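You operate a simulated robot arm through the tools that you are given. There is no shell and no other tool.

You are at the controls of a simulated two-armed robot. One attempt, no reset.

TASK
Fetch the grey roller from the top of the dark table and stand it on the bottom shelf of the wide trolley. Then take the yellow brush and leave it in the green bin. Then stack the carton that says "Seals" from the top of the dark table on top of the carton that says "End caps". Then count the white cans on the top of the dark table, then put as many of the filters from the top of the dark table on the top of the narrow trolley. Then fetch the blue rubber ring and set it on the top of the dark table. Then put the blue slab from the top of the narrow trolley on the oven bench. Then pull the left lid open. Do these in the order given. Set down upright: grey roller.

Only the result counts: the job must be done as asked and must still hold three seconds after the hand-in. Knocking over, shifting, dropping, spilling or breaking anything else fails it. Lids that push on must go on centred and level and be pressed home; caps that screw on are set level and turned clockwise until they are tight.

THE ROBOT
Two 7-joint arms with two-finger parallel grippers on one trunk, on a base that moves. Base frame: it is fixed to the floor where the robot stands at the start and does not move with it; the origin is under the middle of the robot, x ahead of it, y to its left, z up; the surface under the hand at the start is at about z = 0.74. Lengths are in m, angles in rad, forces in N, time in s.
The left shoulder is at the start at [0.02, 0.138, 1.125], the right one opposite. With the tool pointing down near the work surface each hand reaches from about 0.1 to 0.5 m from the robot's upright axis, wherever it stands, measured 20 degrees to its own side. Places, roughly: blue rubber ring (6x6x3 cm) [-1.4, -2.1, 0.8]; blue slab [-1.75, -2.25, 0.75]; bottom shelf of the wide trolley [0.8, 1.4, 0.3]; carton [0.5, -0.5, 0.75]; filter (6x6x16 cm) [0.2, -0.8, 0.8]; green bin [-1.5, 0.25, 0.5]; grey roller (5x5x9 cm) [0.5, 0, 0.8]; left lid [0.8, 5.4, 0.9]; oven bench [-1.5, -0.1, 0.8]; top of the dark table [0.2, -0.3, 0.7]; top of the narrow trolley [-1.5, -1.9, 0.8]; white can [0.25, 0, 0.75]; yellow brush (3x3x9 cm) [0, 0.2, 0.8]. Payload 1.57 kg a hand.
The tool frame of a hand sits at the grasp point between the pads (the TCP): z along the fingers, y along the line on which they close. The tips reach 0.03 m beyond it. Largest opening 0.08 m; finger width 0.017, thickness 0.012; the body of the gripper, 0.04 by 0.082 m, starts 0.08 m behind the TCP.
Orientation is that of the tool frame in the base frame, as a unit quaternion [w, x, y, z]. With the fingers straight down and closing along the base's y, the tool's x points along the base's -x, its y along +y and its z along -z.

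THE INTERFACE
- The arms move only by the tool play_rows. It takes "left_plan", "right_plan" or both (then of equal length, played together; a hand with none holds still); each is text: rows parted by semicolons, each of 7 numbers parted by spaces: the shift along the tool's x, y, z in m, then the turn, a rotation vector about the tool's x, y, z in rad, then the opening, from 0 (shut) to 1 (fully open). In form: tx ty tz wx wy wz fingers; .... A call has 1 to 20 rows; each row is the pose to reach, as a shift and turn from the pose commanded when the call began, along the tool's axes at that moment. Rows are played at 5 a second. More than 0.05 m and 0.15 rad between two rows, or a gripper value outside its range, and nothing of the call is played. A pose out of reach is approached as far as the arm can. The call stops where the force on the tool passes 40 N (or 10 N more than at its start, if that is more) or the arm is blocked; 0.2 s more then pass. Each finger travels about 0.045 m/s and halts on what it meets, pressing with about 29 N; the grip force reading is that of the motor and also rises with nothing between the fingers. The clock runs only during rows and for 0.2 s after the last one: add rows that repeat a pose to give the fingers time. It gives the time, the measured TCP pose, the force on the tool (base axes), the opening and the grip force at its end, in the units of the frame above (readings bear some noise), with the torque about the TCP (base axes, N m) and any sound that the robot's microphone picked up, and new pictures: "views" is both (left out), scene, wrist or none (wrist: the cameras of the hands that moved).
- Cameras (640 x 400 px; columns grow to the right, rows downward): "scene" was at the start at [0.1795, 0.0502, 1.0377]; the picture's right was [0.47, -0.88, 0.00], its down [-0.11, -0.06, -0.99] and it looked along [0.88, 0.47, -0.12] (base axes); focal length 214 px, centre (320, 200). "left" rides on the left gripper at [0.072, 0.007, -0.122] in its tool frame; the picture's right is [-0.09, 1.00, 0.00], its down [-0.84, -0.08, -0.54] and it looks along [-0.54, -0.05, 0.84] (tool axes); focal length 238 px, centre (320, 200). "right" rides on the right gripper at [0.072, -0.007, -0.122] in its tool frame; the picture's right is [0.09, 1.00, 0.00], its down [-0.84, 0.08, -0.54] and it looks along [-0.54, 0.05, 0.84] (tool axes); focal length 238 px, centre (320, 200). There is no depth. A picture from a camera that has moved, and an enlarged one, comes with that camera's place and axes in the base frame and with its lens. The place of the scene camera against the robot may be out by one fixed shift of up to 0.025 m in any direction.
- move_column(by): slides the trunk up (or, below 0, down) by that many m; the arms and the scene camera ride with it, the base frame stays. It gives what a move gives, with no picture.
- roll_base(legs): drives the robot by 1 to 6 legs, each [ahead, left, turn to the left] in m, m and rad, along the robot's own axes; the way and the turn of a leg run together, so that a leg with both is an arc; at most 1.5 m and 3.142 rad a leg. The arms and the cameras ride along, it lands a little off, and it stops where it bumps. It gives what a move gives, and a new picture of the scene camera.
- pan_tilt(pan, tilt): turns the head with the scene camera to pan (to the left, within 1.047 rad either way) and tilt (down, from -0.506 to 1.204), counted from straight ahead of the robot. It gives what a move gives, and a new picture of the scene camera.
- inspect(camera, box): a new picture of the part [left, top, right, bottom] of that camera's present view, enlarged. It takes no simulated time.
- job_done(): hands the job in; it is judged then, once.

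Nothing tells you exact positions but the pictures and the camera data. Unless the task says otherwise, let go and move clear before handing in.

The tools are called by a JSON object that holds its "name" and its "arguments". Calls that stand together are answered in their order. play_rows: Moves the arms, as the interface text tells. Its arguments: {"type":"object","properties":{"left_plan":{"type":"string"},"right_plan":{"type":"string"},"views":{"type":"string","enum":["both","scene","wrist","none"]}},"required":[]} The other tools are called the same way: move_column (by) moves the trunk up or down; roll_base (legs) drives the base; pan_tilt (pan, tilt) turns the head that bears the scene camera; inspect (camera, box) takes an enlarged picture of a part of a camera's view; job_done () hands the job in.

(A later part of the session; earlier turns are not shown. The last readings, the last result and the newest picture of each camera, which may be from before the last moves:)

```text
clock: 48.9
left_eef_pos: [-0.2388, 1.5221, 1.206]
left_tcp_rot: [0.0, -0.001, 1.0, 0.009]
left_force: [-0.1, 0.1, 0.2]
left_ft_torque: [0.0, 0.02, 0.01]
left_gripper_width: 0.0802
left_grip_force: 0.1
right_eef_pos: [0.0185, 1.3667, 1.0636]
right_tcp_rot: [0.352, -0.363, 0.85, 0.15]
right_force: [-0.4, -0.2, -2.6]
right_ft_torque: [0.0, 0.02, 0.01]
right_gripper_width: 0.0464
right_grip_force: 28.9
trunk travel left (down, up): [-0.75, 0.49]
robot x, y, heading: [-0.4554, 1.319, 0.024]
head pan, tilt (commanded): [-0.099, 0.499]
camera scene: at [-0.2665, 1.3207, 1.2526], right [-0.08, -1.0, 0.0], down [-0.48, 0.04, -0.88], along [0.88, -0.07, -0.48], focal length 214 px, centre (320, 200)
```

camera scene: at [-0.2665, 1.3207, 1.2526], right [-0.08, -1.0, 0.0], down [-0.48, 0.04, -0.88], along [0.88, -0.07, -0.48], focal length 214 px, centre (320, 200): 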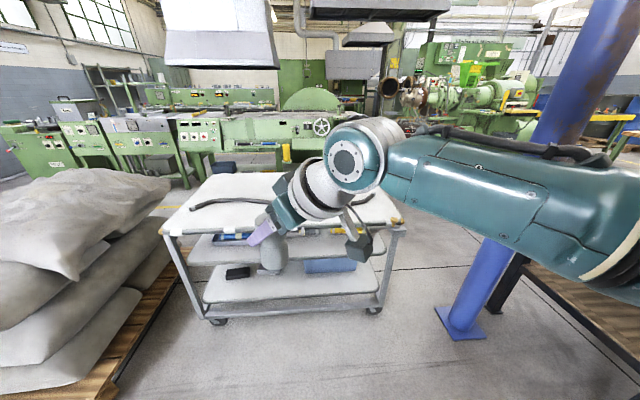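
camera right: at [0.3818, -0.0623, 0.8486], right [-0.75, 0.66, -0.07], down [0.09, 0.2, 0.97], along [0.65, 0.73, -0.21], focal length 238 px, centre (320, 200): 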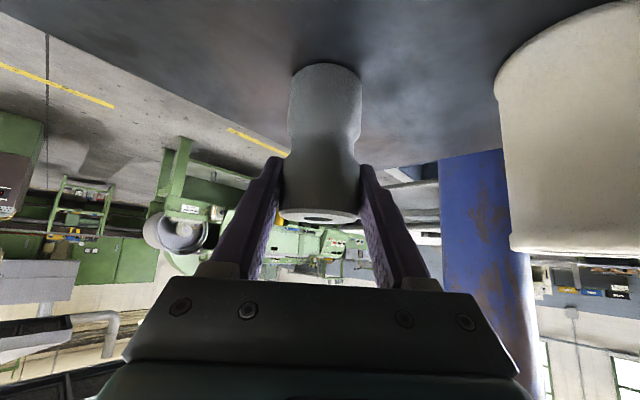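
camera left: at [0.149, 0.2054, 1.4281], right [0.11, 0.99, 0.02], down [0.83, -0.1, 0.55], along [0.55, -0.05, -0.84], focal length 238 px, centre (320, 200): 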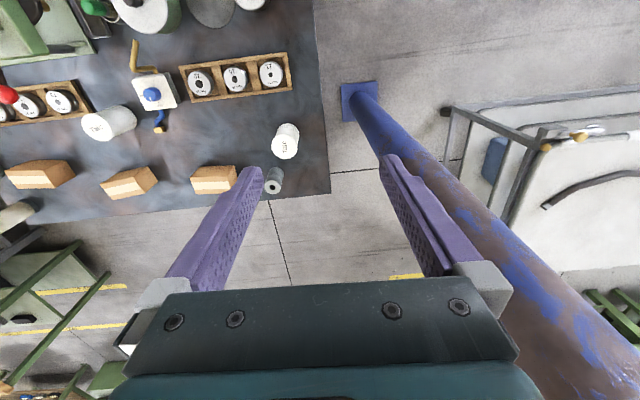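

{"name": "inspect", "arguments": {"camera": "scene", "box": [150, 190, 420, 340]}}

{"name": "roll_base", "arguments": {"legs": [[0.2, -0.05, -0.02]]}}

{"name": "pan_tilt", "arguments": {"pan": 0.0, "tilt": 0.9}}

{"name": "inspect", "arguments": {"camera": "scene", "box": [120, 50, 520, 300]}}

```text
2.37 times, centred on (285, 265) of scene
camera zoom: at [-0.2665, 1.3207, 1.2526], right [-0.08, -1.0, 0.0], down [-0.48, 0.04, -0.88], along [0.88, -0.07, -0.48], focal length 508 px, centre (403, 46)
```

zoom: 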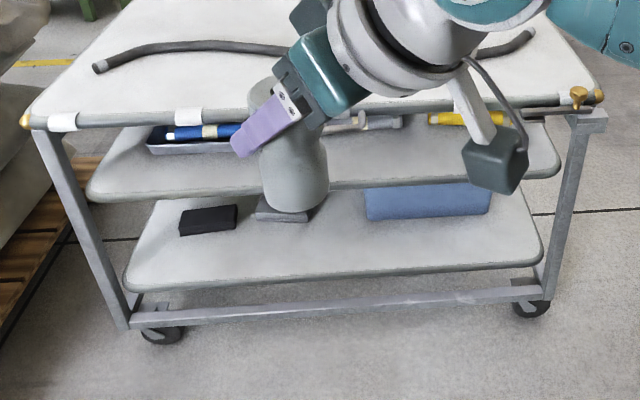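

```text
clock: 50.5
left_eef_pos: [-0.0378, 1.472, 1.2055]
left_tcp_rot: [0.0, 0.008, 1.0, 0.009]
left_force: [-0.5, 0.7, 0.3]
left_ft_torque: [0.01, 0.02, -0.01]
left_gripper_width: 0.0799
left_grip_force: 0.0
right_eef_pos: [0.2178, 1.3125, 1.0643]
right_tcp_rot: [0.353, -0.355, 0.853, 0.147]
right_force: [-0.2, -0.2, -1.5]
right_ft_torque: [0.02, 0.04, -0.03]
right_gripper_width: 0.0465
right_grip_force: 28.6
trunk travel left (down, up): [-0.75, 0.49]
robot x, y, heading: [-0.2573, 1.2717, 0.002]
head pan, tilt (commanded): [-0.099, 0.499]
camera scene: at [-0.069, 1.2705, 1.2527], right [-0.1, -1.0, 0.0], down [-0.48, 0.05, -0.88], along [0.87, -0.08, -0.48], focal length 214 px, centre (320, 200)
```

scene: 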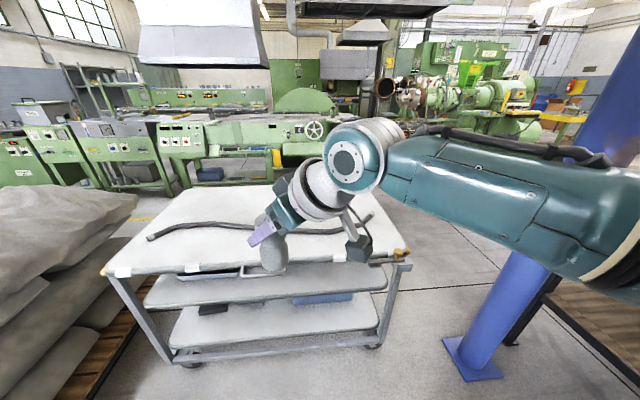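

```text
clock: 51.3
left_eef_pos: [-0.0363, 1.4717, 1.2059]
left_tcp_rot: [0.0, 0.008, 1.0, 0.01]
left_force: [-0.3, 0.2, -0.9]
left_ft_torque: [-0.03, -0.01, 0.02]
left_gripper_width: 0.08
left_grip_force: 0.1
right_eef_pos: [0.2181, 1.3121, 1.0647]
right_tcp_rot: [0.352, -0.355, 0.853, 0.146]
right_force: [0.5, 0.3, -1.2]
right_ft_torque: [-0.02, -0.04, -0.01]
right_gripper_width: 0.0464
right_grip_force: 29.3
trunk travel left (down, up): [-0.75, 0.49]
robot x, y, heading: [-0.2541, 1.2719, 0.006]
head pan, tilt (commanded): [0.0, 0.901]
camera scene: at [-0.084, 1.2795, 1.2189], right [0.0, -1.0, 0.0], down [-0.78, 0.0, -0.62], along [0.62, 0.0, -0.78], focal length 214 px, centre (320, 200)
```

scene: 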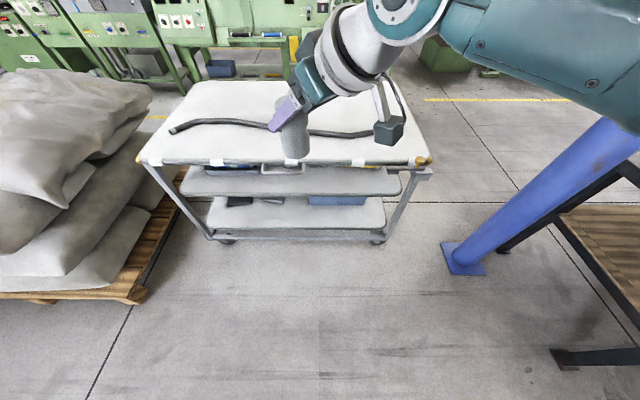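

```text
1.60 times, centred on (320, 175) of scene
camera zoom: at [-0.084, 1.2795, 1.2189], right [0.0, -1.0, 0.0], down [-0.78, 0.0, -0.62], along [0.62, 0.0, -0.78], focal length 343 px, centre (320, 240)
```

zoom: 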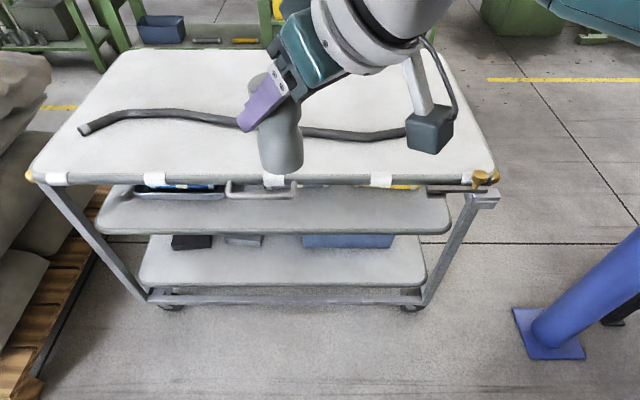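

The front half of the bottom shelf is free, with small boxes behind it. I'll turn the right hand to point straight ahead, keeping the roller upright, and lower the trunk to look at shelf height.

{"name": "play_rows", "arguments": {"right_plan": "0.016 -0.0106 -0.016 0.0925 0 0.0925 0; 0.032 -0.021 -0.032 0.185 0 0.185 0; 0.0475 -0.032 -0.0475 0.2775 0 0.2775 0; 0.063 -0.042 -0.063 0.37 0 0.37 0; 0.079 -0.053 -0.079 0.4625 0 0.4625 0; 0.095 -0.0636 -0.095 0.555 0 0.555 0; 0.095 -0.0636 -0.095 0.555 0 0.555 0", "views": "both"}}

{"name": "move_column", "arguments": {"by": -0.6}}

{"name": "inspect", "arguments": {"camera": "right", "box": [0, 0, 640, 400]}}

{"name": "inspect", "arguments": {"camera": "scene", "box": [0, 0, 640, 400]}}

```text
clock: 52.9
left_eef_pos: [-0.0365, 1.4724, 1.2052]
left_tcp_rot: [0.0, 0.008, 1.0, 0.01]
left_force: [-0.6, -0.6, -0.1]
left_ft_torque: [0.0, -0.01, 0.03]
left_gripper_width: 0.0804
left_grip_force: 0.0
right_eef_pos: [0.1689, 1.173, 1.0622]
right_tcp_rot: [0.383, -0.001, 0.924, 0.0]
right_force: [-0.3, -0.7, -1.9]
right_ft_torque: [0.03, 0.0, 0.01]
right_gripper_width: 0.0461
right_grip_force: 29.5
trunk travel left (down, up): [-0.75, 0.49]
robot x, y, heading: [-0.261, 1.2695, 0.003]
head pan, tilt (commanded): [0.0, 0.901]
camera scene: at [-0.084, 1.2795, 1.2188], right [0.0, -1.0, 0.0], down [-0.78, 0.0, -0.62], along [0.62, 0.0, -0.78], focal length 214 px, centre (320, 200)
camera right: at [0.0298, 1.1675, 1.0965], right [-0.07, 1.0, -0.07], down [0.21, 0.08, 0.97], along [0.98, 0.05, -0.21], focal length 238 px, centre (320, 200)
```

scene: 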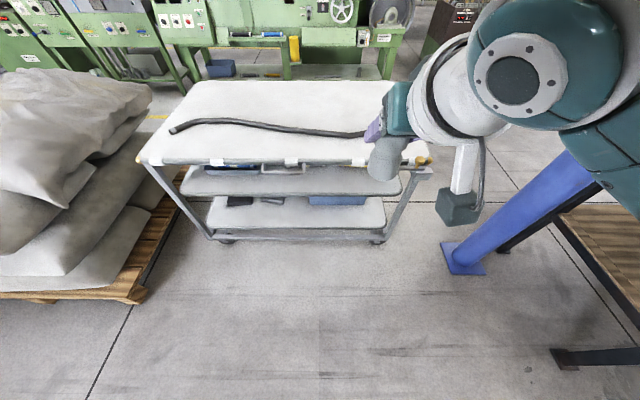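
right: 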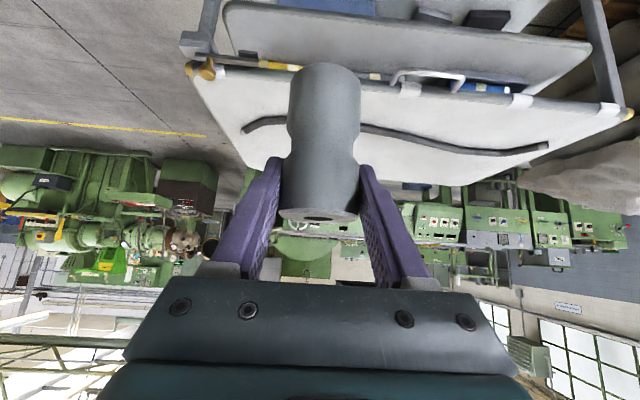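

```text
refused: -0.6 is not a number from -0.4 to 0.4
```

```text
1.00 times, centred on (320, 200) of right (not enlarged: the box is as wide or as high as the picture)
camera zoom: at [0.0298, 1.1675, 1.0965], right [-0.07, 1.0, -0.07], down [0.21, 0.08, 0.97], along [0.98, 0.05, -0.21], focal length 238 px, centre (320, 200)
```

zoom: 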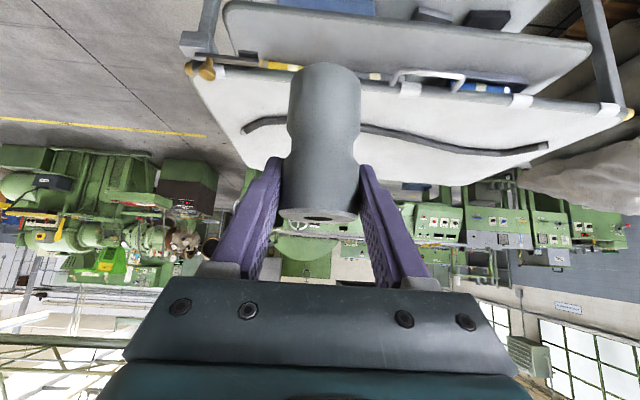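

```text
1.00 times, centred on (320, 200) of scene (not enlarged: the box is as wide or as high as the picture)
camera zoom: at [-0.084, 1.2795, 1.2188], right [0.0, -1.0, 0.0], down [-0.78, 0.0, -0.62], along [0.62, 0.0, -0.78], focal length 214 px, centre (320, 200)
```

zoom: 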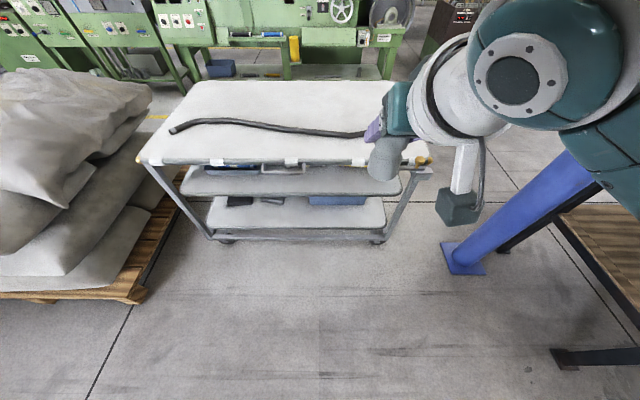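

{"name": "move_column", "arguments": {"by": -0.4}}

{"name": "inspect", "arguments": {"camera": "right", "box": [0, 0, 640, 400]}}

{"name": "move_column", "arguments": {"by": -0.2}}

{"name": "inspect", "arguments": {"camera": "right", "box": [0, 0, 640, 400]}}

{"name": "pan_tilt", "arguments": {"pan": 0.0, "tilt": 0.3}}

```text
clock: 56.8
left_eef_pos: [-0.0365, 1.4727, 0.806]
left_tcp_rot: [0.001, 0.007, 1.0, 0.01]
left_force: [-0.1, -0.5, 0.5]
left_ft_torque: [-0.02, 0.0, 0.01]
left_gripper_width: 0.08
left_grip_force: 0.0
right_eef_pos: [0.1688, 1.1735, 0.6611]
right_tcp_rot: [0.383, -0.002, 0.924, 0.001]
right_force: [0.1, 0.1, -1.2]
right_ft_torque: [-0.03, -0.03, -0.04]
right_gripper_width: 0.0462
right_grip_force: 28.9
trunk travel left (down, up): [-0.35, 0.89]
robot x, y, heading: [-0.2592, 1.2702, 0.007]
head pan, tilt (commanded): [0.0, 0.901]
```

```text
1.00 times, centred on (320, 200) of right (not enlarged: the box is as wide or as high as the picture)
camera zoom: at [0.03, 1.1676, 0.6965], right [-0.07, 1.0, -0.07], down [0.21, 0.08, 0.97], along [0.98, 0.05, -0.21], focal length 238 px, centre (320, 200)
```

zoom: 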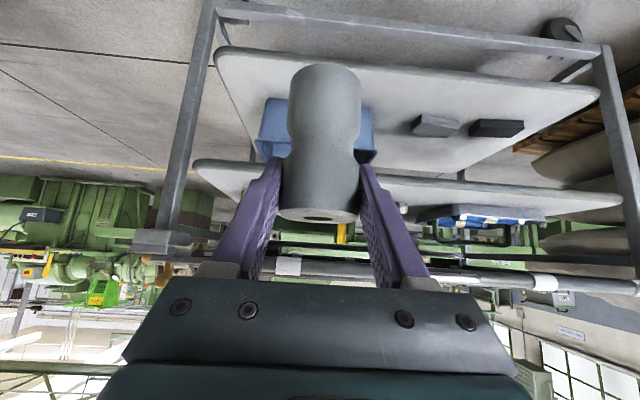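

```text
clock: 58.9
left_eef_pos: [-0.0361, 1.4716, 0.6043]
left_tcp_rot: [0.0, 0.008, 1.0, 0.009]
left_force: [-0.2, 0.7, 0.8]
left_ft_torque: [-0.02, -0.01, 0.03]
left_gripper_width: 0.0799
left_grip_force: 0.1
right_eef_pos: [0.1684, 1.1741, 0.4616]
right_tcp_rot: [0.383, -0.001, 0.924, -0.001]
right_force: [0.0, -0.2, -2.2]
right_ft_torque: [0.04, 0.01, -0.02]
right_gripper_width: 0.0464
right_grip_force: 29.1
trunk travel left (down, up): [-0.15, 1.09]
robot x, y, heading: [-0.2585, 1.2737, 0.004]
head pan, tilt (commanded): [0.0, 0.901]
```

```text
1.00 times, centred on (320, 200) of right (not enlarged: the box is as wide or as high as the picture)
camera zoom: at [0.03, 1.1676, 0.4966], right [-0.07, 1.0, -0.07], down [0.21, 0.08, 0.97], along [0.98, 0.05, -0.21], focal length 238 px, centre (320, 200)
```

zoom: 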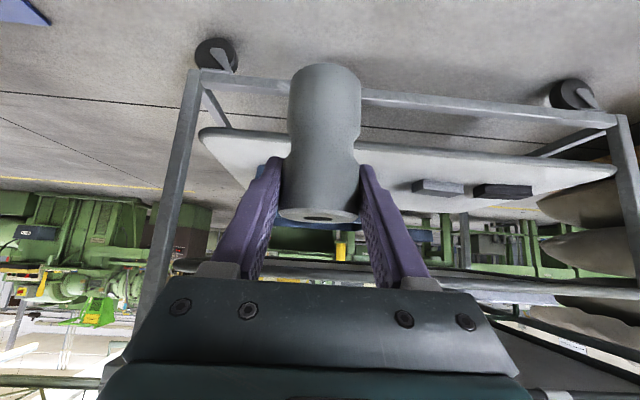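

```text
clock: 59.9
left_eef_pos: [-0.0365, 1.472, 0.6054]
left_tcp_rot: [0.0, 0.008, 1.0, 0.01]
left_force: [0.2, 0.8, 0.3]
left_ft_torque: [-0.01, -0.01, -0.01]
left_gripper_width: 0.0799
left_grip_force: 0.0
right_eef_pos: [0.1688, 1.1732, 0.4614]
right_tcp_rot: [0.382, -0.003, 0.924, 0.001]
right_force: [0.3, 0.0, -2.4]
right_ft_torque: [0.0, 0.03, -0.01]
right_gripper_width: 0.046
right_grip_force: 29.2
trunk travel left (down, up): [-0.15, 1.09]
robot x, y, heading: [-0.2562, 1.2748, 0.005]
head pan, tilt (commanded): [0.0, 0.3]
camera scene: at [-0.0663, 1.2796, 0.671], right [0.0, -1.0, 0.0], down [-0.3, 0.0, -0.95], along [0.95, 0.0, -0.3], focal length 214 px, centre (320, 200)
```

scene: 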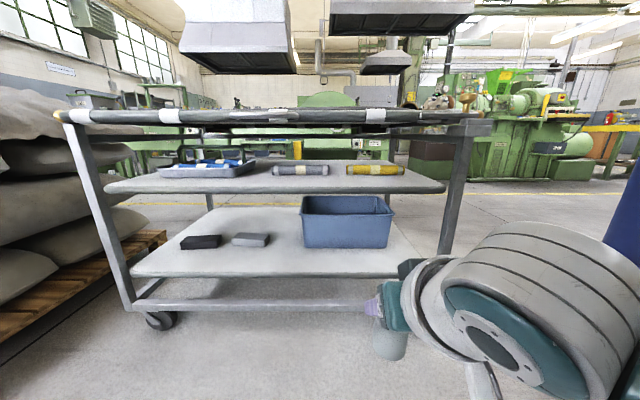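

The bottom shelf's front edge measures x ≈ 0.50, z ≈ 0.27, with clear space at y ≈ 1.40. I'll shift left, lower to just above shelf height and edge forward.

{"name": "roll_base", "arguments": {"legs": [[0, 0.225, 0]]}}

{"name": "move_column", "arguments": {"by": -0.08}}

{"name": "inspect", "arguments": {"camera": "right", "box": [0, 0, 640, 400]}}

```text
clock: 61.6
left_eef_pos: [-0.0393, 1.6982, 0.6051]
left_tcp_rot: [0.0, 0.004, 1.0, 0.009]
left_force: [1.3, -0.3, 0.2]
left_ft_torque: [-0.04, -0.01, 0.01]
left_gripper_width: 0.0802
left_grip_force: 0.1
right_eef_pos: [0.1678, 1.4004, 0.4611]
right_tcp_rot: [0.383, -0.008, 0.924, 0.003]
right_force: [0.1, 0.5, -2.0]
right_ft_torque: [-0.01, 0.04, -0.01]
right_gripper_width: 0.0463
right_grip_force: 28.5
trunk travel left (down, up): [-0.15, 1.09]
robot x, y, heading: [-0.2597, 1.5, 0.017]
head pan, tilt (commanded): [0.0, 0.3]
camera scene: at [-0.0682, 1.5049, 0.6711], right [0.01, -1.0, 0.0], down [-0.3, 0.0, -0.96], along [0.96, 0.01, -0.3], focal length 214 px, centre (320, 200)
```

scene: 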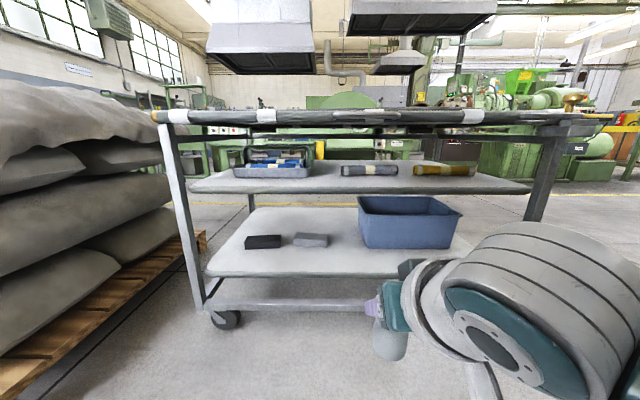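

```text
clock: 62.8
left_eef_pos: [-0.0415, 1.6978, 0.5256]
left_tcp_rot: [0.001, 0.003, 1.0, 0.009]
left_force: [0.0, -1.2, 0.2]
left_ft_torque: [0.0, 0.02, -0.01]
left_gripper_width: 0.08
left_grip_force: 0.1
right_eef_pos: [0.1689, 1.4013, 0.3821]
right_tcp_rot: [0.384, -0.007, 0.923, 0.002]
right_force: [-0.3, -0.2, -2.2]
right_ft_torque: [0.01, 0.01, -0.01]
right_gripper_width: 0.046
right_grip_force: 29.1
trunk travel left (down, up): [-0.07, 1.17]
robot x, y, heading: [-0.2587, 1.4993, 0.017]
head pan, tilt (commanded): [0.0, 0.3]
```

```text
1.00 times, centred on (320, 200) of right (not enlarged: the box is as wide or as high as the picture)
camera zoom: at [0.0291, 1.3945, 0.4165], right [-0.08, 0.99, -0.07], down [0.21, 0.08, 0.97], along [0.97, 0.06, -0.21], focal length 238 px, centre (320, 200)
```

zoom: 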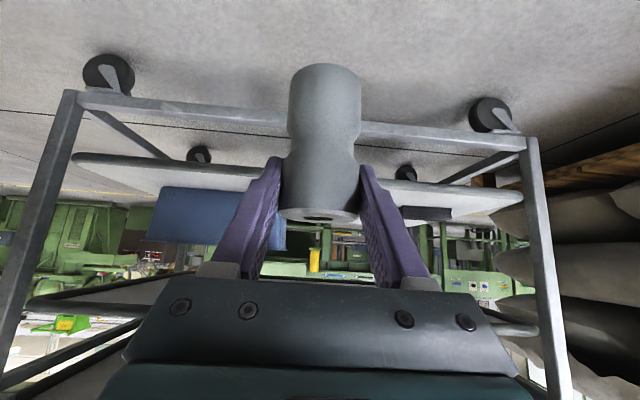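

{"name": "roll_base", "arguments": {"legs": [[0.25, 0, -0.017]]}}

{"name": "inspect", "arguments": {"camera": "right", "box": [0, 0, 640, 400]}}

```text
clock: 64.7
left_eef_pos: [0.2141, 1.6948, 0.5246]
left_tcp_rot: [0.0, 0.012, 1.0, 0.01]
left_force: [0.4, -0.8, -0.5]
left_ft_torque: [0.02, -0.02, 0.0]
left_gripper_width: 0.08
left_grip_force: 0.0
right_eef_pos: [0.4175, 1.3953, 0.381]
right_tcp_rot: [0.382, 0.002, 0.924, -0.002]
right_force: [0.0, -0.3, -2.0]
right_ft_torque: [0.01, 0.02, 0.0]
right_gripper_width: 0.0461
right_grip_force: 28.9
trunk travel left (down, up): [-0.07, 1.17]
robot x, y, heading: [-0.0069, 1.4981, -0.008]
head pan, tilt (commanded): [0.0, 0.3]
camera scene: at [0.1836, 1.5031, 0.5909], right [-0.01, -1.0, 0.0], down [-0.3, 0.0, -0.95], along [0.95, -0.01, -0.3], focal length 214 px, centre (320, 200)
```

scene: 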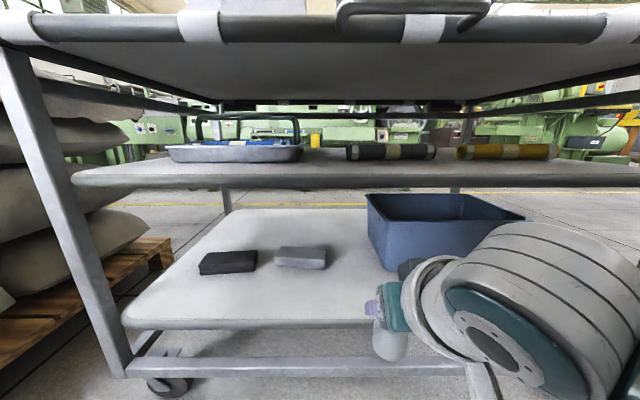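

```text
1.00 times, centred on (320, 200) of right (not enlarged: the box is as wide or as high as the picture)
camera zoom: at [0.2784, 1.39, 0.416], right [-0.06, 1.0, -0.07], down [0.21, 0.08, 0.97], along [0.98, 0.04, -0.21], focal length 238 px, centre (320, 200)
```

zoom: 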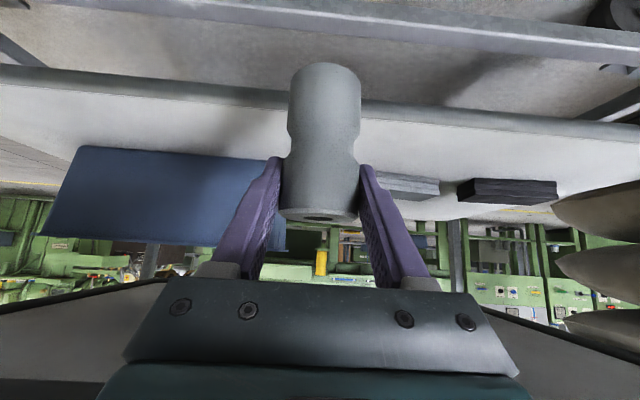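

{"name": "play_rows", "arguments": {"right_plan": "0.0148 0 0.0148 0 0 0 0; -0.0077 0 0.0373 0 0 0 0; -0.0302 0 0.0599 0 0 0 0; -0.0527 0 0.0824 0 0 0 0; -0.0753 0 0.105 0 0 0 0; -0.0753 0 0.105 0 0 0 0", "views": "both"}}

```text
clock: 66.1
left_eef_pos: [0.2149, 1.6955, 0.5252]
left_tcp_rot: [0.0, 0.012, 1.0, 0.01]
left_force: [-0.3, -0.6, 0.3]
left_ft_torque: [-0.01, 0.02, -0.02]
left_gripper_width: 0.0799
left_grip_force: 0.1
right_eef_pos: [0.5452, 1.3954, 0.359]
right_tcp_rot: [0.382, 0.002, 0.924, -0.001]
right_force: [-0.1, -0.4, -1.9]
right_ft_torque: [0.01, 0.02, -0.01]
right_gripper_width: 0.046
right_grip_force: 28.8
trunk travel left (down, up): [-0.07, 1.17]
robot x, y, heading: [-0.0093, 1.4965, -0.013]
head pan, tilt (commanded): [0.0, 0.3]
camera scene: at [0.1843, 1.5029, 0.591], right [-0.01, -1.0, 0.0], down [-0.3, 0.0, -0.96], along [0.96, -0.01, -0.3], focal length 214 px, centre (320, 200)
camera right: at [0.4068, 1.3903, 0.3943], right [-0.06, 1.0, -0.07], down [0.21, 0.08, 0.97], along [0.98, 0.04, -0.21], focal length 238 px, centre (320, 200)
```

scene: 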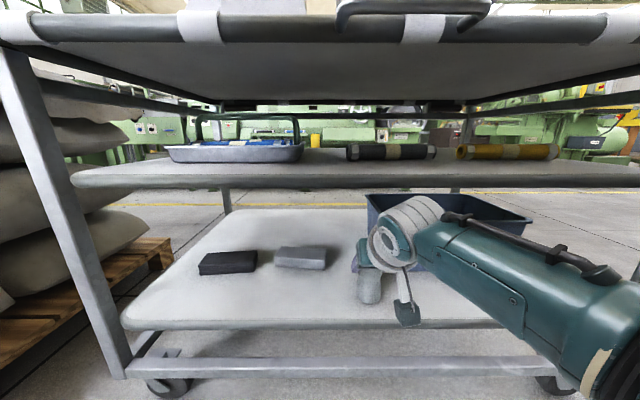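
right: 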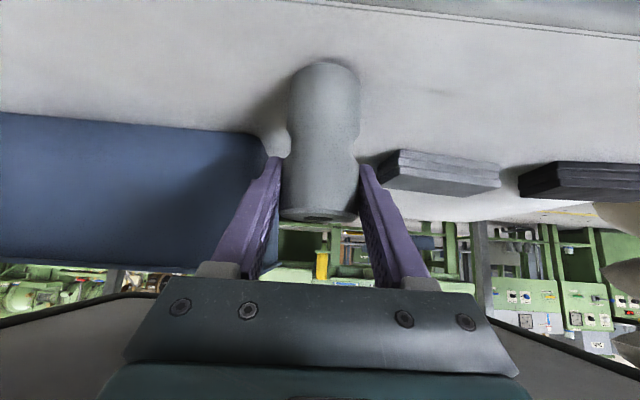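

{"name": "play_rows", "arguments": {"right_plan": "0.0042 0 0.0042 0 0 0 0; 0.0071 0 0.0071 0 0 0 0; 0.0085 0 0.0085 0 0 0 0", "views": "none"}}

```text
clock: 66.9
left_eef_pos: [0.2173, 1.6932, 0.5258]
left_tcp_rot: [0.001, 0.013, 1.0, 0.01]
left_force: [-0.3, 0.7, 0.4]
left_ft_torque: [-0.03, 0.06, 0.04]
left_gripper_width: 0.0799
left_grip_force: 0.0
right_eef_pos: [0.5496, 1.3945, 0.3518]
right_tcp_rot: [0.386, 0.002, 0.922, -0.001]
right_force: [-5.6, -1.0, 20.7]
right_ft_torque: [0.1, -0.19, 0.13]
right_gripper_width: 0.0463
right_grip_force: 29.4
trunk travel left (down, up): [-0.07, 1.17]
robot x, y, heading: [-0.0052, 1.4972, -0.002]
head pan, tilt (commanded): [0.0, 0.3]
```

{"name": "play_rows", "arguments": {"right_plan": "-0.0028 0 -0.0028 0 0 0 0; -0.0028 0 -0.0028 0 0 0 0; -0.0028 0 -0.0028 0 0 0 0.8; -0.0028 0 -0.0028 0 0 0 1; -0.0028 0 -0.0028 0 0 0 1; -0.0028 0 -0.0028 0 0 0 1", "views": "both"}}

```text
clock: 68.3
left_eef_pos: [0.2163, 1.6941, 0.5252]
left_tcp_rot: [0.0, 0.012, 1.0, 0.009]
left_force: [0.3, -1.3, -0.4]
left_ft_torque: [0.01, -0.02, -0.02]
left_gripper_width: 0.08
left_grip_force: 0.0
right_eef_pos: [0.5461, 1.3942, 0.3512]
right_tcp_rot: [0.381, 0.002, 0.925, -0.001]
right_force: [0.6, -0.2, 0.7]
right_ft_torque: [0.01, 0.03, -0.02]
right_gripper_width: 0.0799
right_grip_force: 0.0
trunk travel left (down, up): [-0.07, 1.17]
robot x, y, heading: [-0.0084, 1.4944, -0.006]
head pan, tilt (commanded): [0.0, 0.3]
camera scene: at [0.1852, 1.503, 0.5911], right [-0.01, -1.0, 0.0], down [-0.3, 0.0, -0.96], along [0.96, -0.01, -0.3], focal length 214 px, centre (320, 200)
camera right: at [0.4075, 1.3896, 0.3871], right [-0.06, 1.0, -0.07], down [0.21, 0.08, 0.97], along [0.98, 0.04, -0.21], focal length 238 px, centre (320, 200)
```

scene: 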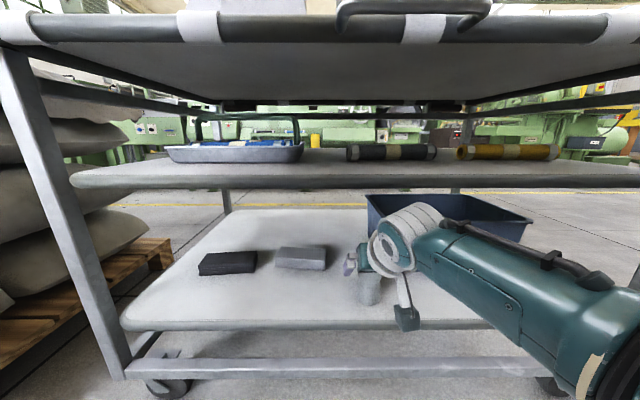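
right: 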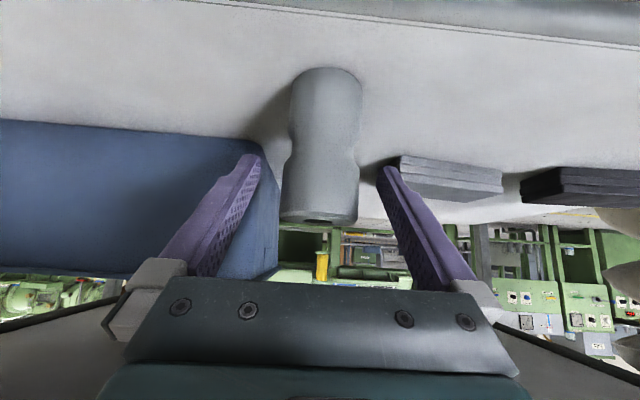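

The roller stands on its own. I'll back the hand straight out, then drive back from the trolley.

{"name": "play_rows", "arguments": {"right_plan": "0.023 0 -0.023 0 0 0 1; 0.046 0 -0.046 0 0 0 1; 0.069 0 -0.069 0 0 0 1; 0.092 0 -0.092 0 0 0 1; 0.106 0 -0.106 0 0 0 1", "views": "both"}}

{"name": "roll_base", "arguments": {"legs": [[-0.45, 0, 0.0]]}}

{"name": "inspect", "arguments": {"camera": "right", "box": [160, 50, 480, 250]}}

```text
clock: 69.5
left_eef_pos: [0.2141, 1.6941, 0.5252]
left_tcp_rot: [0.0, 0.012, 1.0, 0.009]
left_force: [0.6, 0.7, -1.0]
left_ft_torque: [0.01, -0.01, 0.01]
left_gripper_width: 0.0799
left_grip_force: 0.2
right_eef_pos: [0.3988, 1.3952, 0.351]
right_tcp_rot: [0.382, 0.003, 0.924, -0.002]
right_force: [-0.4, -1.2, 0.1]
right_ft_torque: [-0.03, 0.0, -0.06]
right_gripper_width: 0.0801
right_grip_force: 0.0
trunk travel left (down, up): [-0.07, 1.17]
robot x, y, heading: [-0.0077, 1.498, -0.009]
head pan, tilt (commanded): [0.0, 0.3]
camera scene: at [0.1846, 1.503, 0.591], right [-0.01, -1.0, 0.0], down [-0.3, 0.0, -0.96], along [0.96, -0.01, -0.3], focal length 214 px, centre (320, 200)
camera right: at [0.2594, 1.3907, 0.3865], right [-0.06, 1.0, -0.07], down [0.21, 0.08, 0.97], along [0.98, 0.04, -0.22], focal length 238 px, centre (320, 200)
```

scene: 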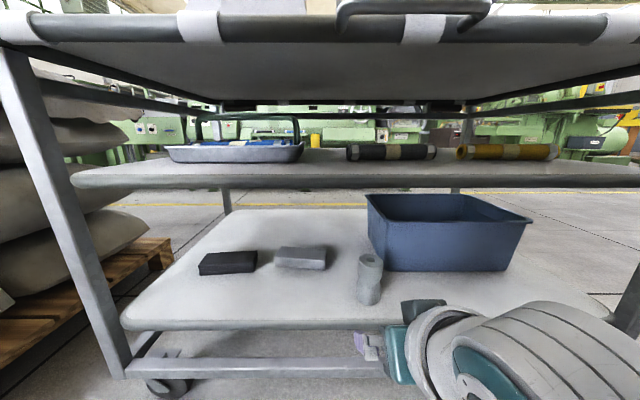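
right: 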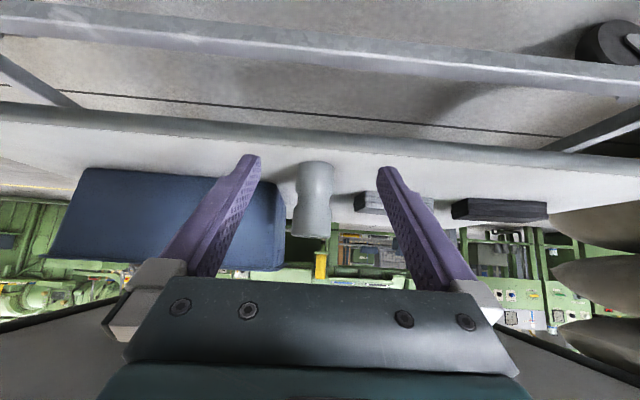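

```text
clock: 72.2
left_eef_pos: [-0.2372, 1.6977, 0.525]
left_tcp_rot: [0.0, 0.015, 1.0, 0.009]
left_force: [0.7, 0.0, 0.7]
left_ft_torque: [0.01, 0.0, 0.01]
left_gripper_width: 0.0802
left_grip_force: 0.0
right_eef_pos: [-0.0553, 1.3983, 0.3518]
right_tcp_rot: [0.383, 0.004, 0.924, -0.003]
right_force: [0.6, -0.3, -0.6]
right_ft_torque: [-0.02, 0.02, 0.02]
right_gripper_width: 0.08
right_grip_force: 0.1
trunk travel left (down, up): [-0.07, 1.17]
robot x, y, heading: [-0.4595, 1.5001, -0.007]
head pan, tilt (commanded): [0.0, 0.3]
camera scene: at [-0.2686, 1.5057, 0.5913], right [-0.01, -1.0, 0.0], down [-0.29, 0.0, -0.96], along [0.96, -0.01, -0.3], focal length 214 px, centre (320, 200)
```

scene: 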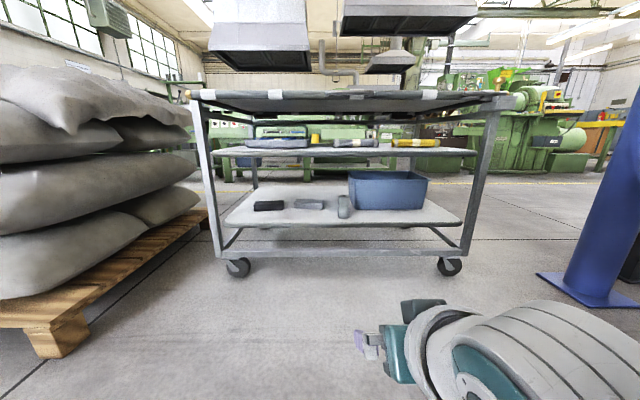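

```text
2.00 times, centred on (320, 150) of right
camera zoom: at [-0.1934, 1.3931, 0.3869], right [-0.06, 1.0, -0.07], down [0.21, 0.08, 0.97], along [0.98, 0.04, -0.21], focal length 477 px, centre (320, 300)
```

zoom: 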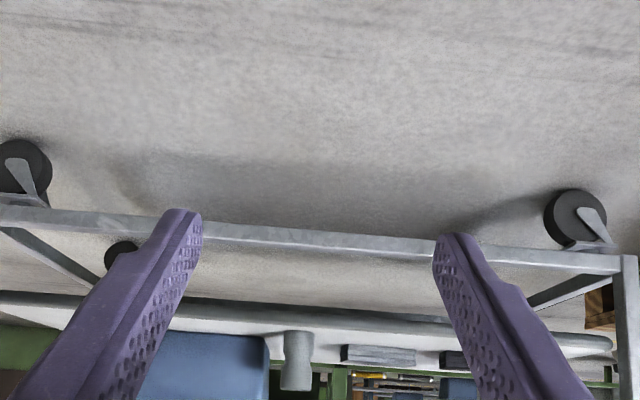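

The roller is upright on the bottom shelf, clear of everything. Next is the brush: I'll tuck the right hand up, raise the trunk and drive back to the table.

{"name": "play_rows", "arguments": {"right_plan": "-0.0106 -0.0125 -0.028 0 0.098 0 1; -0.021 -0.025 -0.0565 0 0.196 0 1; -0.032 -0.0375 -0.085 0 0.294 0 1; -0.0425 -0.05 -0.113 0 0.393 0 1; -0.053 -0.0625 -0.141 0 0.491 0 1; -0.064 -0.075 -0.1695 0 0.589 0 1; -0.0744 -0.0875 -0.198 0 0.687 0 1; -0.085 -0.1 -0.226 0 0.785 0 1; -0.085 -0.1 -0.226 0 0.785 0 1", "views": "none"}}

{"name": "move_column", "arguments": {"by": 0.4}}

{"name": "move_column", "arguments": {"by": 0.1}}

{"name": "roll_base", "arguments": {"legs": [[0, -1.48, 0]]}}

{"name": "pan_tilt", "arguments": {"pan": 0.2, "tilt": 0.8}}

```text
clock: 74.2
left_eef_pos: [-0.239, 1.6988, 0.5255]
left_tcp_rot: [0.001, 0.015, 1.0, 0.01]
left_force: [-0.1, 0.1, -1.0]
left_ft_torque: [-0.01, 0.03, -0.01]
left_gripper_width: 0.0801
left_grip_force: 0.0
right_eef_pos: [-0.0872, 1.2175, 0.5683]
right_tcp_rot: [-0.002, 0.004, 1.0, 0.001]
right_force: [-0.4, 0.4, 0.2]
right_ft_torque: [0.01, -0.01, 0.0]
right_gripper_width: 0.0801
right_grip_force: 0.0
right hand out of reach, approached as far as the arm can: row 4, 5, 6, 7, 8, 9
trunk travel left (down, up): [-0.07, 1.17]
robot x, y, heading: [-0.4622, 1.4995, -0.008]
head pan, tilt (commanded): [0.0, 0.3]
```

```text
clock: 78.0
left_eef_pos: [-0.2377, 1.697, 0.9255]
left_tcp_rot: [0.001, 0.015, 1.0, 0.01]
left_force: [-0.1, -0.2, -0.4]
left_ft_torque: [-0.02, -0.05, -0.04]
left_gripper_width: 0.0797
left_grip_force: 0.1
right_eef_pos: [-0.084, 1.217, 0.9687]
right_tcp_rot: [0.0, 0.004, 1.0, 0.0]
right_force: [-0.5, 0.5, 0.8]
right_ft_torque: [0.0, 0.0, -0.02]
right_gripper_width: 0.0802
right_grip_force: 0.1
trunk travel left (down, up): [-0.47, 0.77]
robot x, y, heading: [-0.4615, 1.499, -0.007]
head pan, tilt (commanded): [0.0, 0.3]
```

```text
clock: 79.4
left_eef_pos: [-0.2389, 1.698, 1.0256]
left_tcp_rot: [0.001, 0.015, 1.0, 0.009]
left_force: [-0.7, 0.3, 0.1]
left_ft_torque: [0.01, -0.02, 0.0]
left_gripper_width: 0.0797
left_grip_force: 0.0
right_eef_pos: [-0.0853, 1.2157, 1.0682]
right_tcp_rot: [-0.001, 0.004, 1.0, -0.001]
right_force: [-0.9, 0.8, -0.4]
right_ft_torque: [0.0, -0.01, 0.01]
right_gripper_width: 0.0801
right_grip_force: 0.1
trunk travel left (down, up): [-0.57, 0.67]
robot x, y, heading: [-0.461, 1.5017, -0.006]
head pan, tilt (commanded): [0.0, 0.3]
```

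```text
clock: 86.8
left_eef_pos: [-0.2773, 0.1963, 1.0248]
left_tcp_rot: [0.0, 0.037, 0.999, 0.009]
left_force: [-0.5, 0.2, 0.4]
left_ft_torque: [0.0, -0.02, -0.02]
left_gripper_width: 0.0801
left_grip_force: 0.1
right_eef_pos: [-0.1463, -0.2931, 1.0686]
right_tcp_rot: [-0.001, 0.027, 1.0, 0.0]
right_force: [0.5, 0.0, 0.7]
right_ft_torque: [-0.01, 0.04, 0.0]
right_gripper_width: 0.0801
right_grip_force: 0.0
trunk travel left (down, up): [-0.57, 0.67]
robot x, y, heading: [-0.5095, 0.0062, -0.055]
head pan, tilt (commanded): [0.0, 0.3]
camera scene: at [-0.3176, 0.0055, 1.0911], right [-0.05, -1.0, 0.0], down [-0.3, 0.02, -0.96], along [0.95, -0.05, -0.3], focal length 214 px, centre (320, 200)
```

scene: 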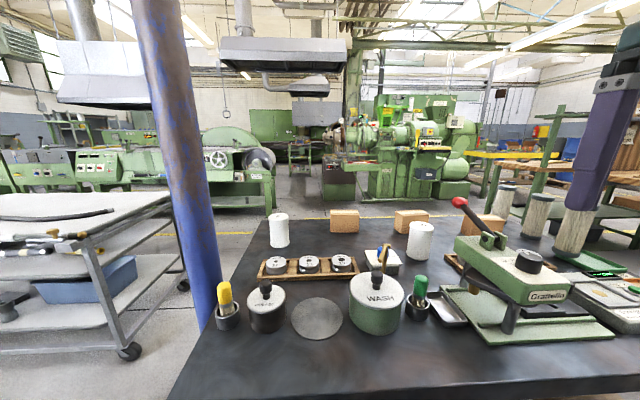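

```text
clock: 87.7
left_eef_pos: [-0.2771, 0.1966, 1.0254]
left_tcp_rot: [0.0, 0.037, 0.999, 0.01]
left_force: [0.8, 0.4, 0.3]
left_ft_torque: [0.0, -0.03, 0.0]
left_gripper_width: 0.0799
left_grip_force: 0.0
right_eef_pos: [-0.1461, -0.2927, 1.0686]
right_tcp_rot: [-0.001, 0.028, 1.0, 0.0]
right_force: [-0.1, -0.3, -0.4]
right_ft_torque: [-0.03, 0.01, 0.0]
right_gripper_width: 0.08
right_grip_force: 0.1
trunk travel left (down, up): [-0.57, 0.67]
robot x, y, heading: [-0.5088, 0.0097, -0.049]
head pan, tilt (commanded): [0.201, 0.799]
camera scene: at [-0.331, 0.0224, 1.0468], right [0.14, -0.99, 0.0], down [-0.71, -0.1, -0.7], along [0.69, 0.1, -0.72], focal length 214 px, centre (320, 200)
```

scene: 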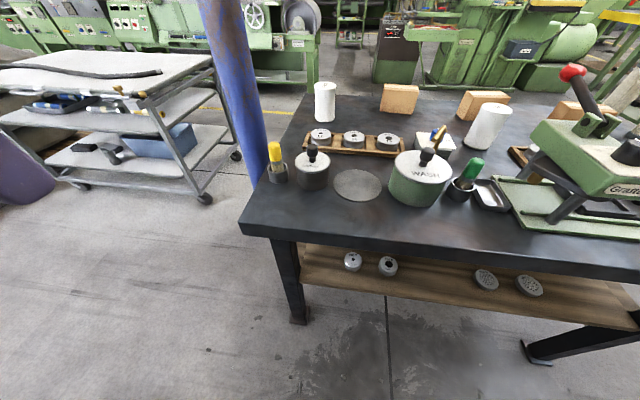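

{"name": "roll_base", "arguments": {"legs": [[0.22, 0, 0.052]]}}

{"name": "inspect", "arguments": {"camera": "left", "box": [0, 0, 640, 400]}}

{"name": "inspect", "arguments": {"camera": "scene", "box": [180, 140, 380, 265]}}

```text
clock: 89.4
left_eef_pos: [-0.0657, 0.2036, 1.0252]
left_tcp_rot: [0.0, 0.008, 1.0, 0.009]
left_force: [0.1, -1.0, 0.3]
left_ft_torque: [-0.01, 0.01, 0.0]
left_gripper_width: 0.0798
left_grip_force: 0.0
right_eef_pos: [0.0928, -0.2769, 1.0689]
right_tcp_rot: [-0.002, -0.001, 1.0, -0.001]
right_force: [-0.4, -0.5, 0.5]
right_ft_torque: [0.0, -0.01, -0.03]
right_gripper_width: 0.0799
right_grip_force: 0.0
trunk travel left (down, up): [-0.57, 0.67]
robot x, y, heading: [-0.2904, 0.0027, 0.006]
head pan, tilt (commanded): [0.201, 0.799]
camera scene: at [-0.1091, 0.0272, 1.0468], right [0.2, -0.98, 0.0], down [-0.7, -0.15, -0.7], along [0.68, 0.14, -0.72], focal length 214 px, centre (320, 200)
```

scene: 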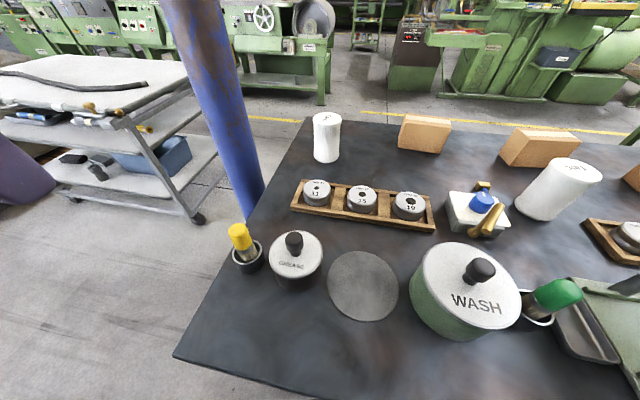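

```text
1.00 times, centred on (320, 200) of left (not enlarged: the box is as wide or as high as the picture)
camera zoom: at [-0.138, 0.2095, 1.1476], right [0.11, 0.99, 0.02], down [0.84, -0.1, 0.54], along [0.54, -0.04, -0.84], focal length 238 px, centre (320, 200)
```

zoom: 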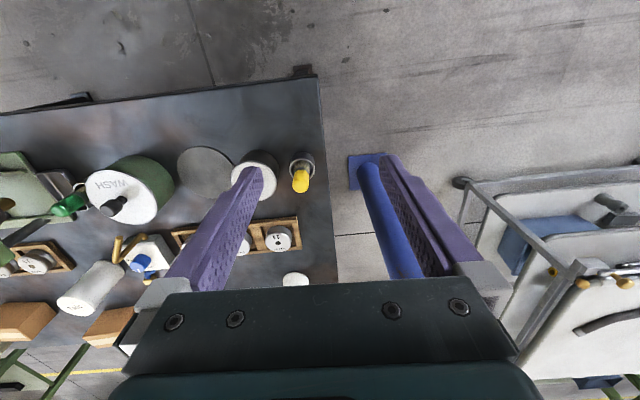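

```text
3.20 times, centred on (280, 202) of scene
camera zoom: at [-0.1091, 0.0272, 1.0468], right [0.2, -0.98, 0.0], down [-0.7, -0.15, -0.7], along [0.68, 0.14, -0.72], focal length 686 px, centre (448, 192)
```

zoom: 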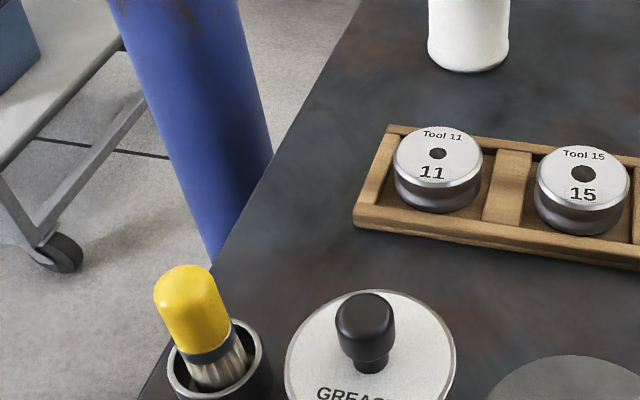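

The brush stands handle-up in a cup at about (0.03, 0.167), right beside the grease can. I'll turn the left hand so it closes along x, which keeps the fingers clear of the can.

{"name": "play_rows", "arguments": {"left_plan": "-0.0086 -0.0035 0.0067 0 0 0.143 1; -0.0172 -0.007 0.0135 0 0 0.286 1; -0.0258 -0.0104 0.02 0 0 0.428 1; -0.0344 -0.0138 0.027 0 0 0.571 1; -0.043 -0.0173 0.0336 0 0 0.714 1; -0.0516 -0.0207 0.04 0 0 0.857 1; -0.06 -0.024 0.047 0 0 1.0 1; -0.069 -0.0276 0.054 0 0 1.142 1; -0.0774 -0.031 0.0605 0 0 1.285 1; -0.086 -0.0345 0.067 0 0 1.428 1; -0.0946 -0.038 0.074 0 0 1.571 1; -0.0946 -0.038 0.074 0 0 1.571 1", "views": "both"}}

```text
clock: 92.0
left_eef_pos: [0.0299, 0.1642, 0.9493]
left_tcp_rot: [-0.006, 0.713, 0.701, 0.007]
left_force: [0.5, -0.6, -0.2]
left_ft_torque: [-0.01, 0.01, -0.02]
left_gripper_width: 0.08
left_grip_force: 0.0
right_eef_pos: [0.0923, -0.2759, 1.0689]
right_tcp_rot: [0.0, -0.001, 1.0, 0.0]
right_force: [-0.7, 0.7, 0.4]
right_ft_torque: [0.04, -0.02, 0.01]
right_gripper_width: 0.0799
right_grip_force: 0.1
trunk travel left (down, up): [-0.57, 0.67]
robot x, y, heading: [-0.2895, -0.0013, 0.005]
head pan, tilt (commanded): [0.201, 0.799]
camera scene: at [-0.1093, 0.0273, 1.0468], right [0.2, -0.98, 0.0], down [-0.7, -0.15, -0.7], along [0.68, 0.14, -0.72], focal length 214 px, centre (320, 200)
camera left: at [0.0357, 0.2346, 1.0724], right [0.99, -0.11, 0.0], down [-0.09, -0.85, 0.53], along [-0.06, -0.52, -0.85], focal length 238 px, centre (320, 200)
```

scene: 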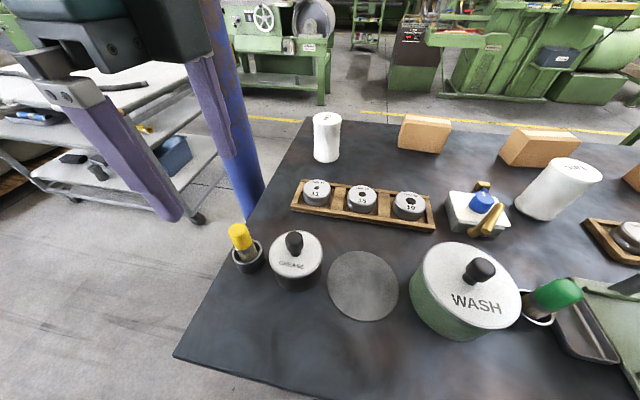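
left: 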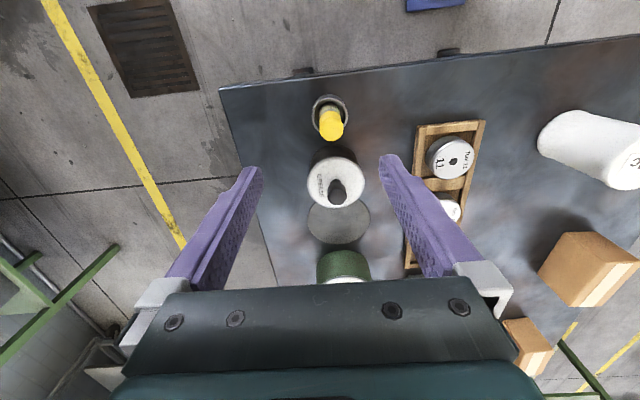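

{"name": "inspect", "arguments": {"camera": "left", "box": [250, 60, 410, 160]}}

```text
4.00 times, centred on (330, 110) of left
camera zoom: at [0.0357, 0.2346, 1.0724], right [0.99, -0.11, 0.0], down [-0.09, -0.85, 0.53], along [-0.06, -0.52, -0.85], focal length 953 px, centre (280, 560)
```

zoom: 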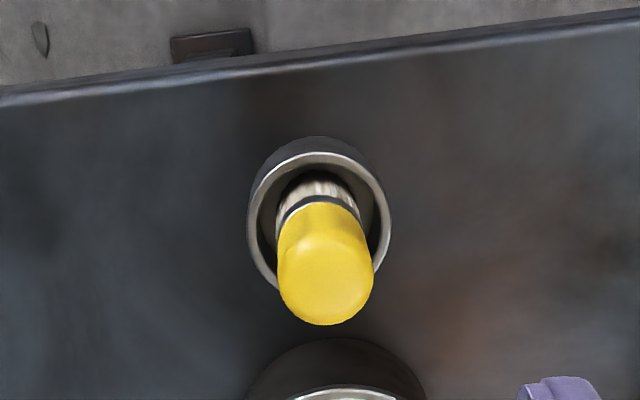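

{"name": "play_rows", "arguments": {"left_plan": "0 0.009 0.04 0 0 0 1; -0.001 0.009 0.08 0 0 0 1; -0.002 0.009 0.11 0 0 0 1; -0.002 0.009 0.129 0 0 0 1; -0.002 0.009 0.129 0 0 0 1", "views": "both"}}

```text
clock: 93.2
left_eef_pos: [0.0368, 0.1638, 0.8205]
left_tcp_rot: [-0.007, 0.713, 0.701, 0.007]
left_force: [0.0, -1.0, 0.2]
left_ft_torque: [0.01, 0.04, -0.02]
left_gripper_width: 0.08
left_grip_force: 0.0
right_eef_pos: [0.0929, -0.2749, 1.069]
right_tcp_rot: [-0.001, -0.001, 1.0, -0.001]
right_force: [-0.4, -0.6, -0.4]
right_ft_torque: [0.0, -0.01, 0.01]
right_gripper_width: 0.0799
right_grip_force: 0.1
trunk travel left (down, up): [-0.57, 0.67]
robot x, y, heading: [-0.2895, 0.001, 0.005]
head pan, tilt (commanded): [0.201, 0.799]
camera scene: at [-0.1092, 0.0273, 1.0468], right [0.2, -0.98, 0.0], down [-0.7, -0.15, -0.7], along [0.68, 0.14, -0.72], focal length 214 px, centre (320, 200)
camera left: at [0.0439, 0.2336, 0.9439], right [0.99, -0.11, 0.0], down [-0.09, -0.85, 0.53], along [-0.06, -0.52, -0.85], focal length 238 px, centre (320, 200)
```

scene: 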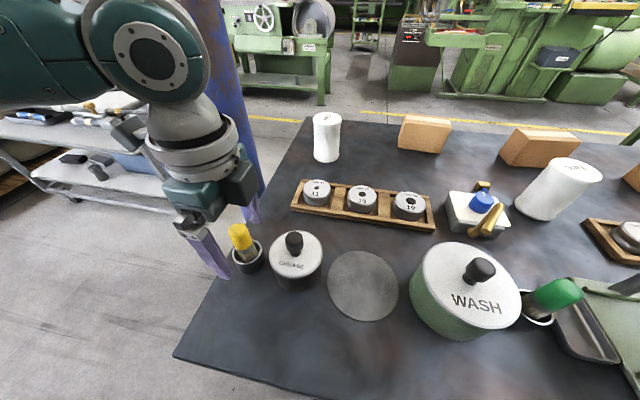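
left: 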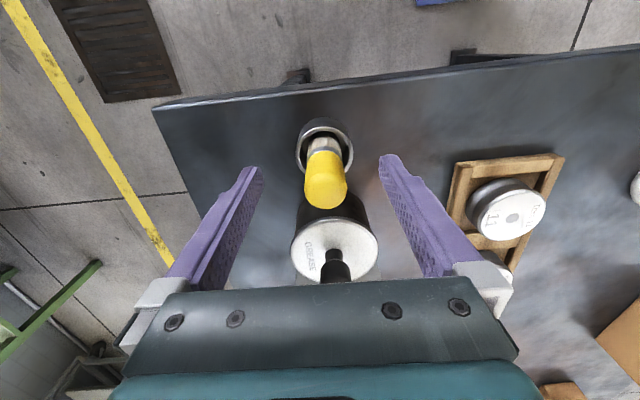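

{"name": "play_rows", "arguments": {"left_plan": "0 0.002 0.012 0 0 0 1; 0 0.002 0.012 0 0 0 0.5; 0 0.002 0.012 0 0 0 0.2; 0 0.002 0.012 0 0 0 0; 0 0.002 0.012 0 0 0 0; 0 0.002 0.012 0 0 0 0; 0 0.002 0.012 0 0 0 0", "views": "wrist"}}

```text
clock: 94.8
left_eef_pos: [0.0387, 0.165, 0.8079]
left_tcp_rot: [-0.007, 0.713, 0.702, 0.006]
left_force: [-0.5, 0.1, 0.3]
left_ft_torque: [-0.01, 0.09, 0.01]
left_gripper_width: 0.0244
left_grip_force: 28.9
right_eef_pos: [0.0927, -0.2764, 1.0675]
right_tcp_rot: [-0.001, -0.002, 1.0, 0.0]
right_force: [0.3, -0.2, 0.5]
right_ft_torque: [0.01, 0.02, -0.03]
right_gripper_width: 0.0801
right_grip_force: 0.2
trunk travel left (down, up): [-0.57, 0.67]
robot x, y, heading: [-0.2884, 0.0014, 0.009]
head pan, tilt (commanded): [0.201, 0.799]
camera left: at [0.0463, 0.2347, 0.9313], right [0.99, -0.11, 0.0], down [-0.09, -0.85, 0.53], along [-0.06, -0.52, -0.85], focal length 238 px, centre (320, 200)
```

left: 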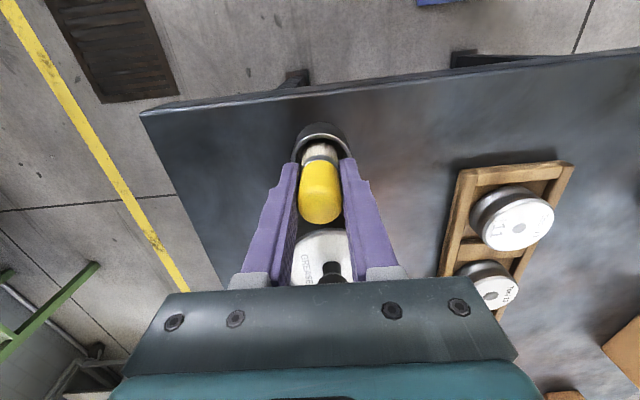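

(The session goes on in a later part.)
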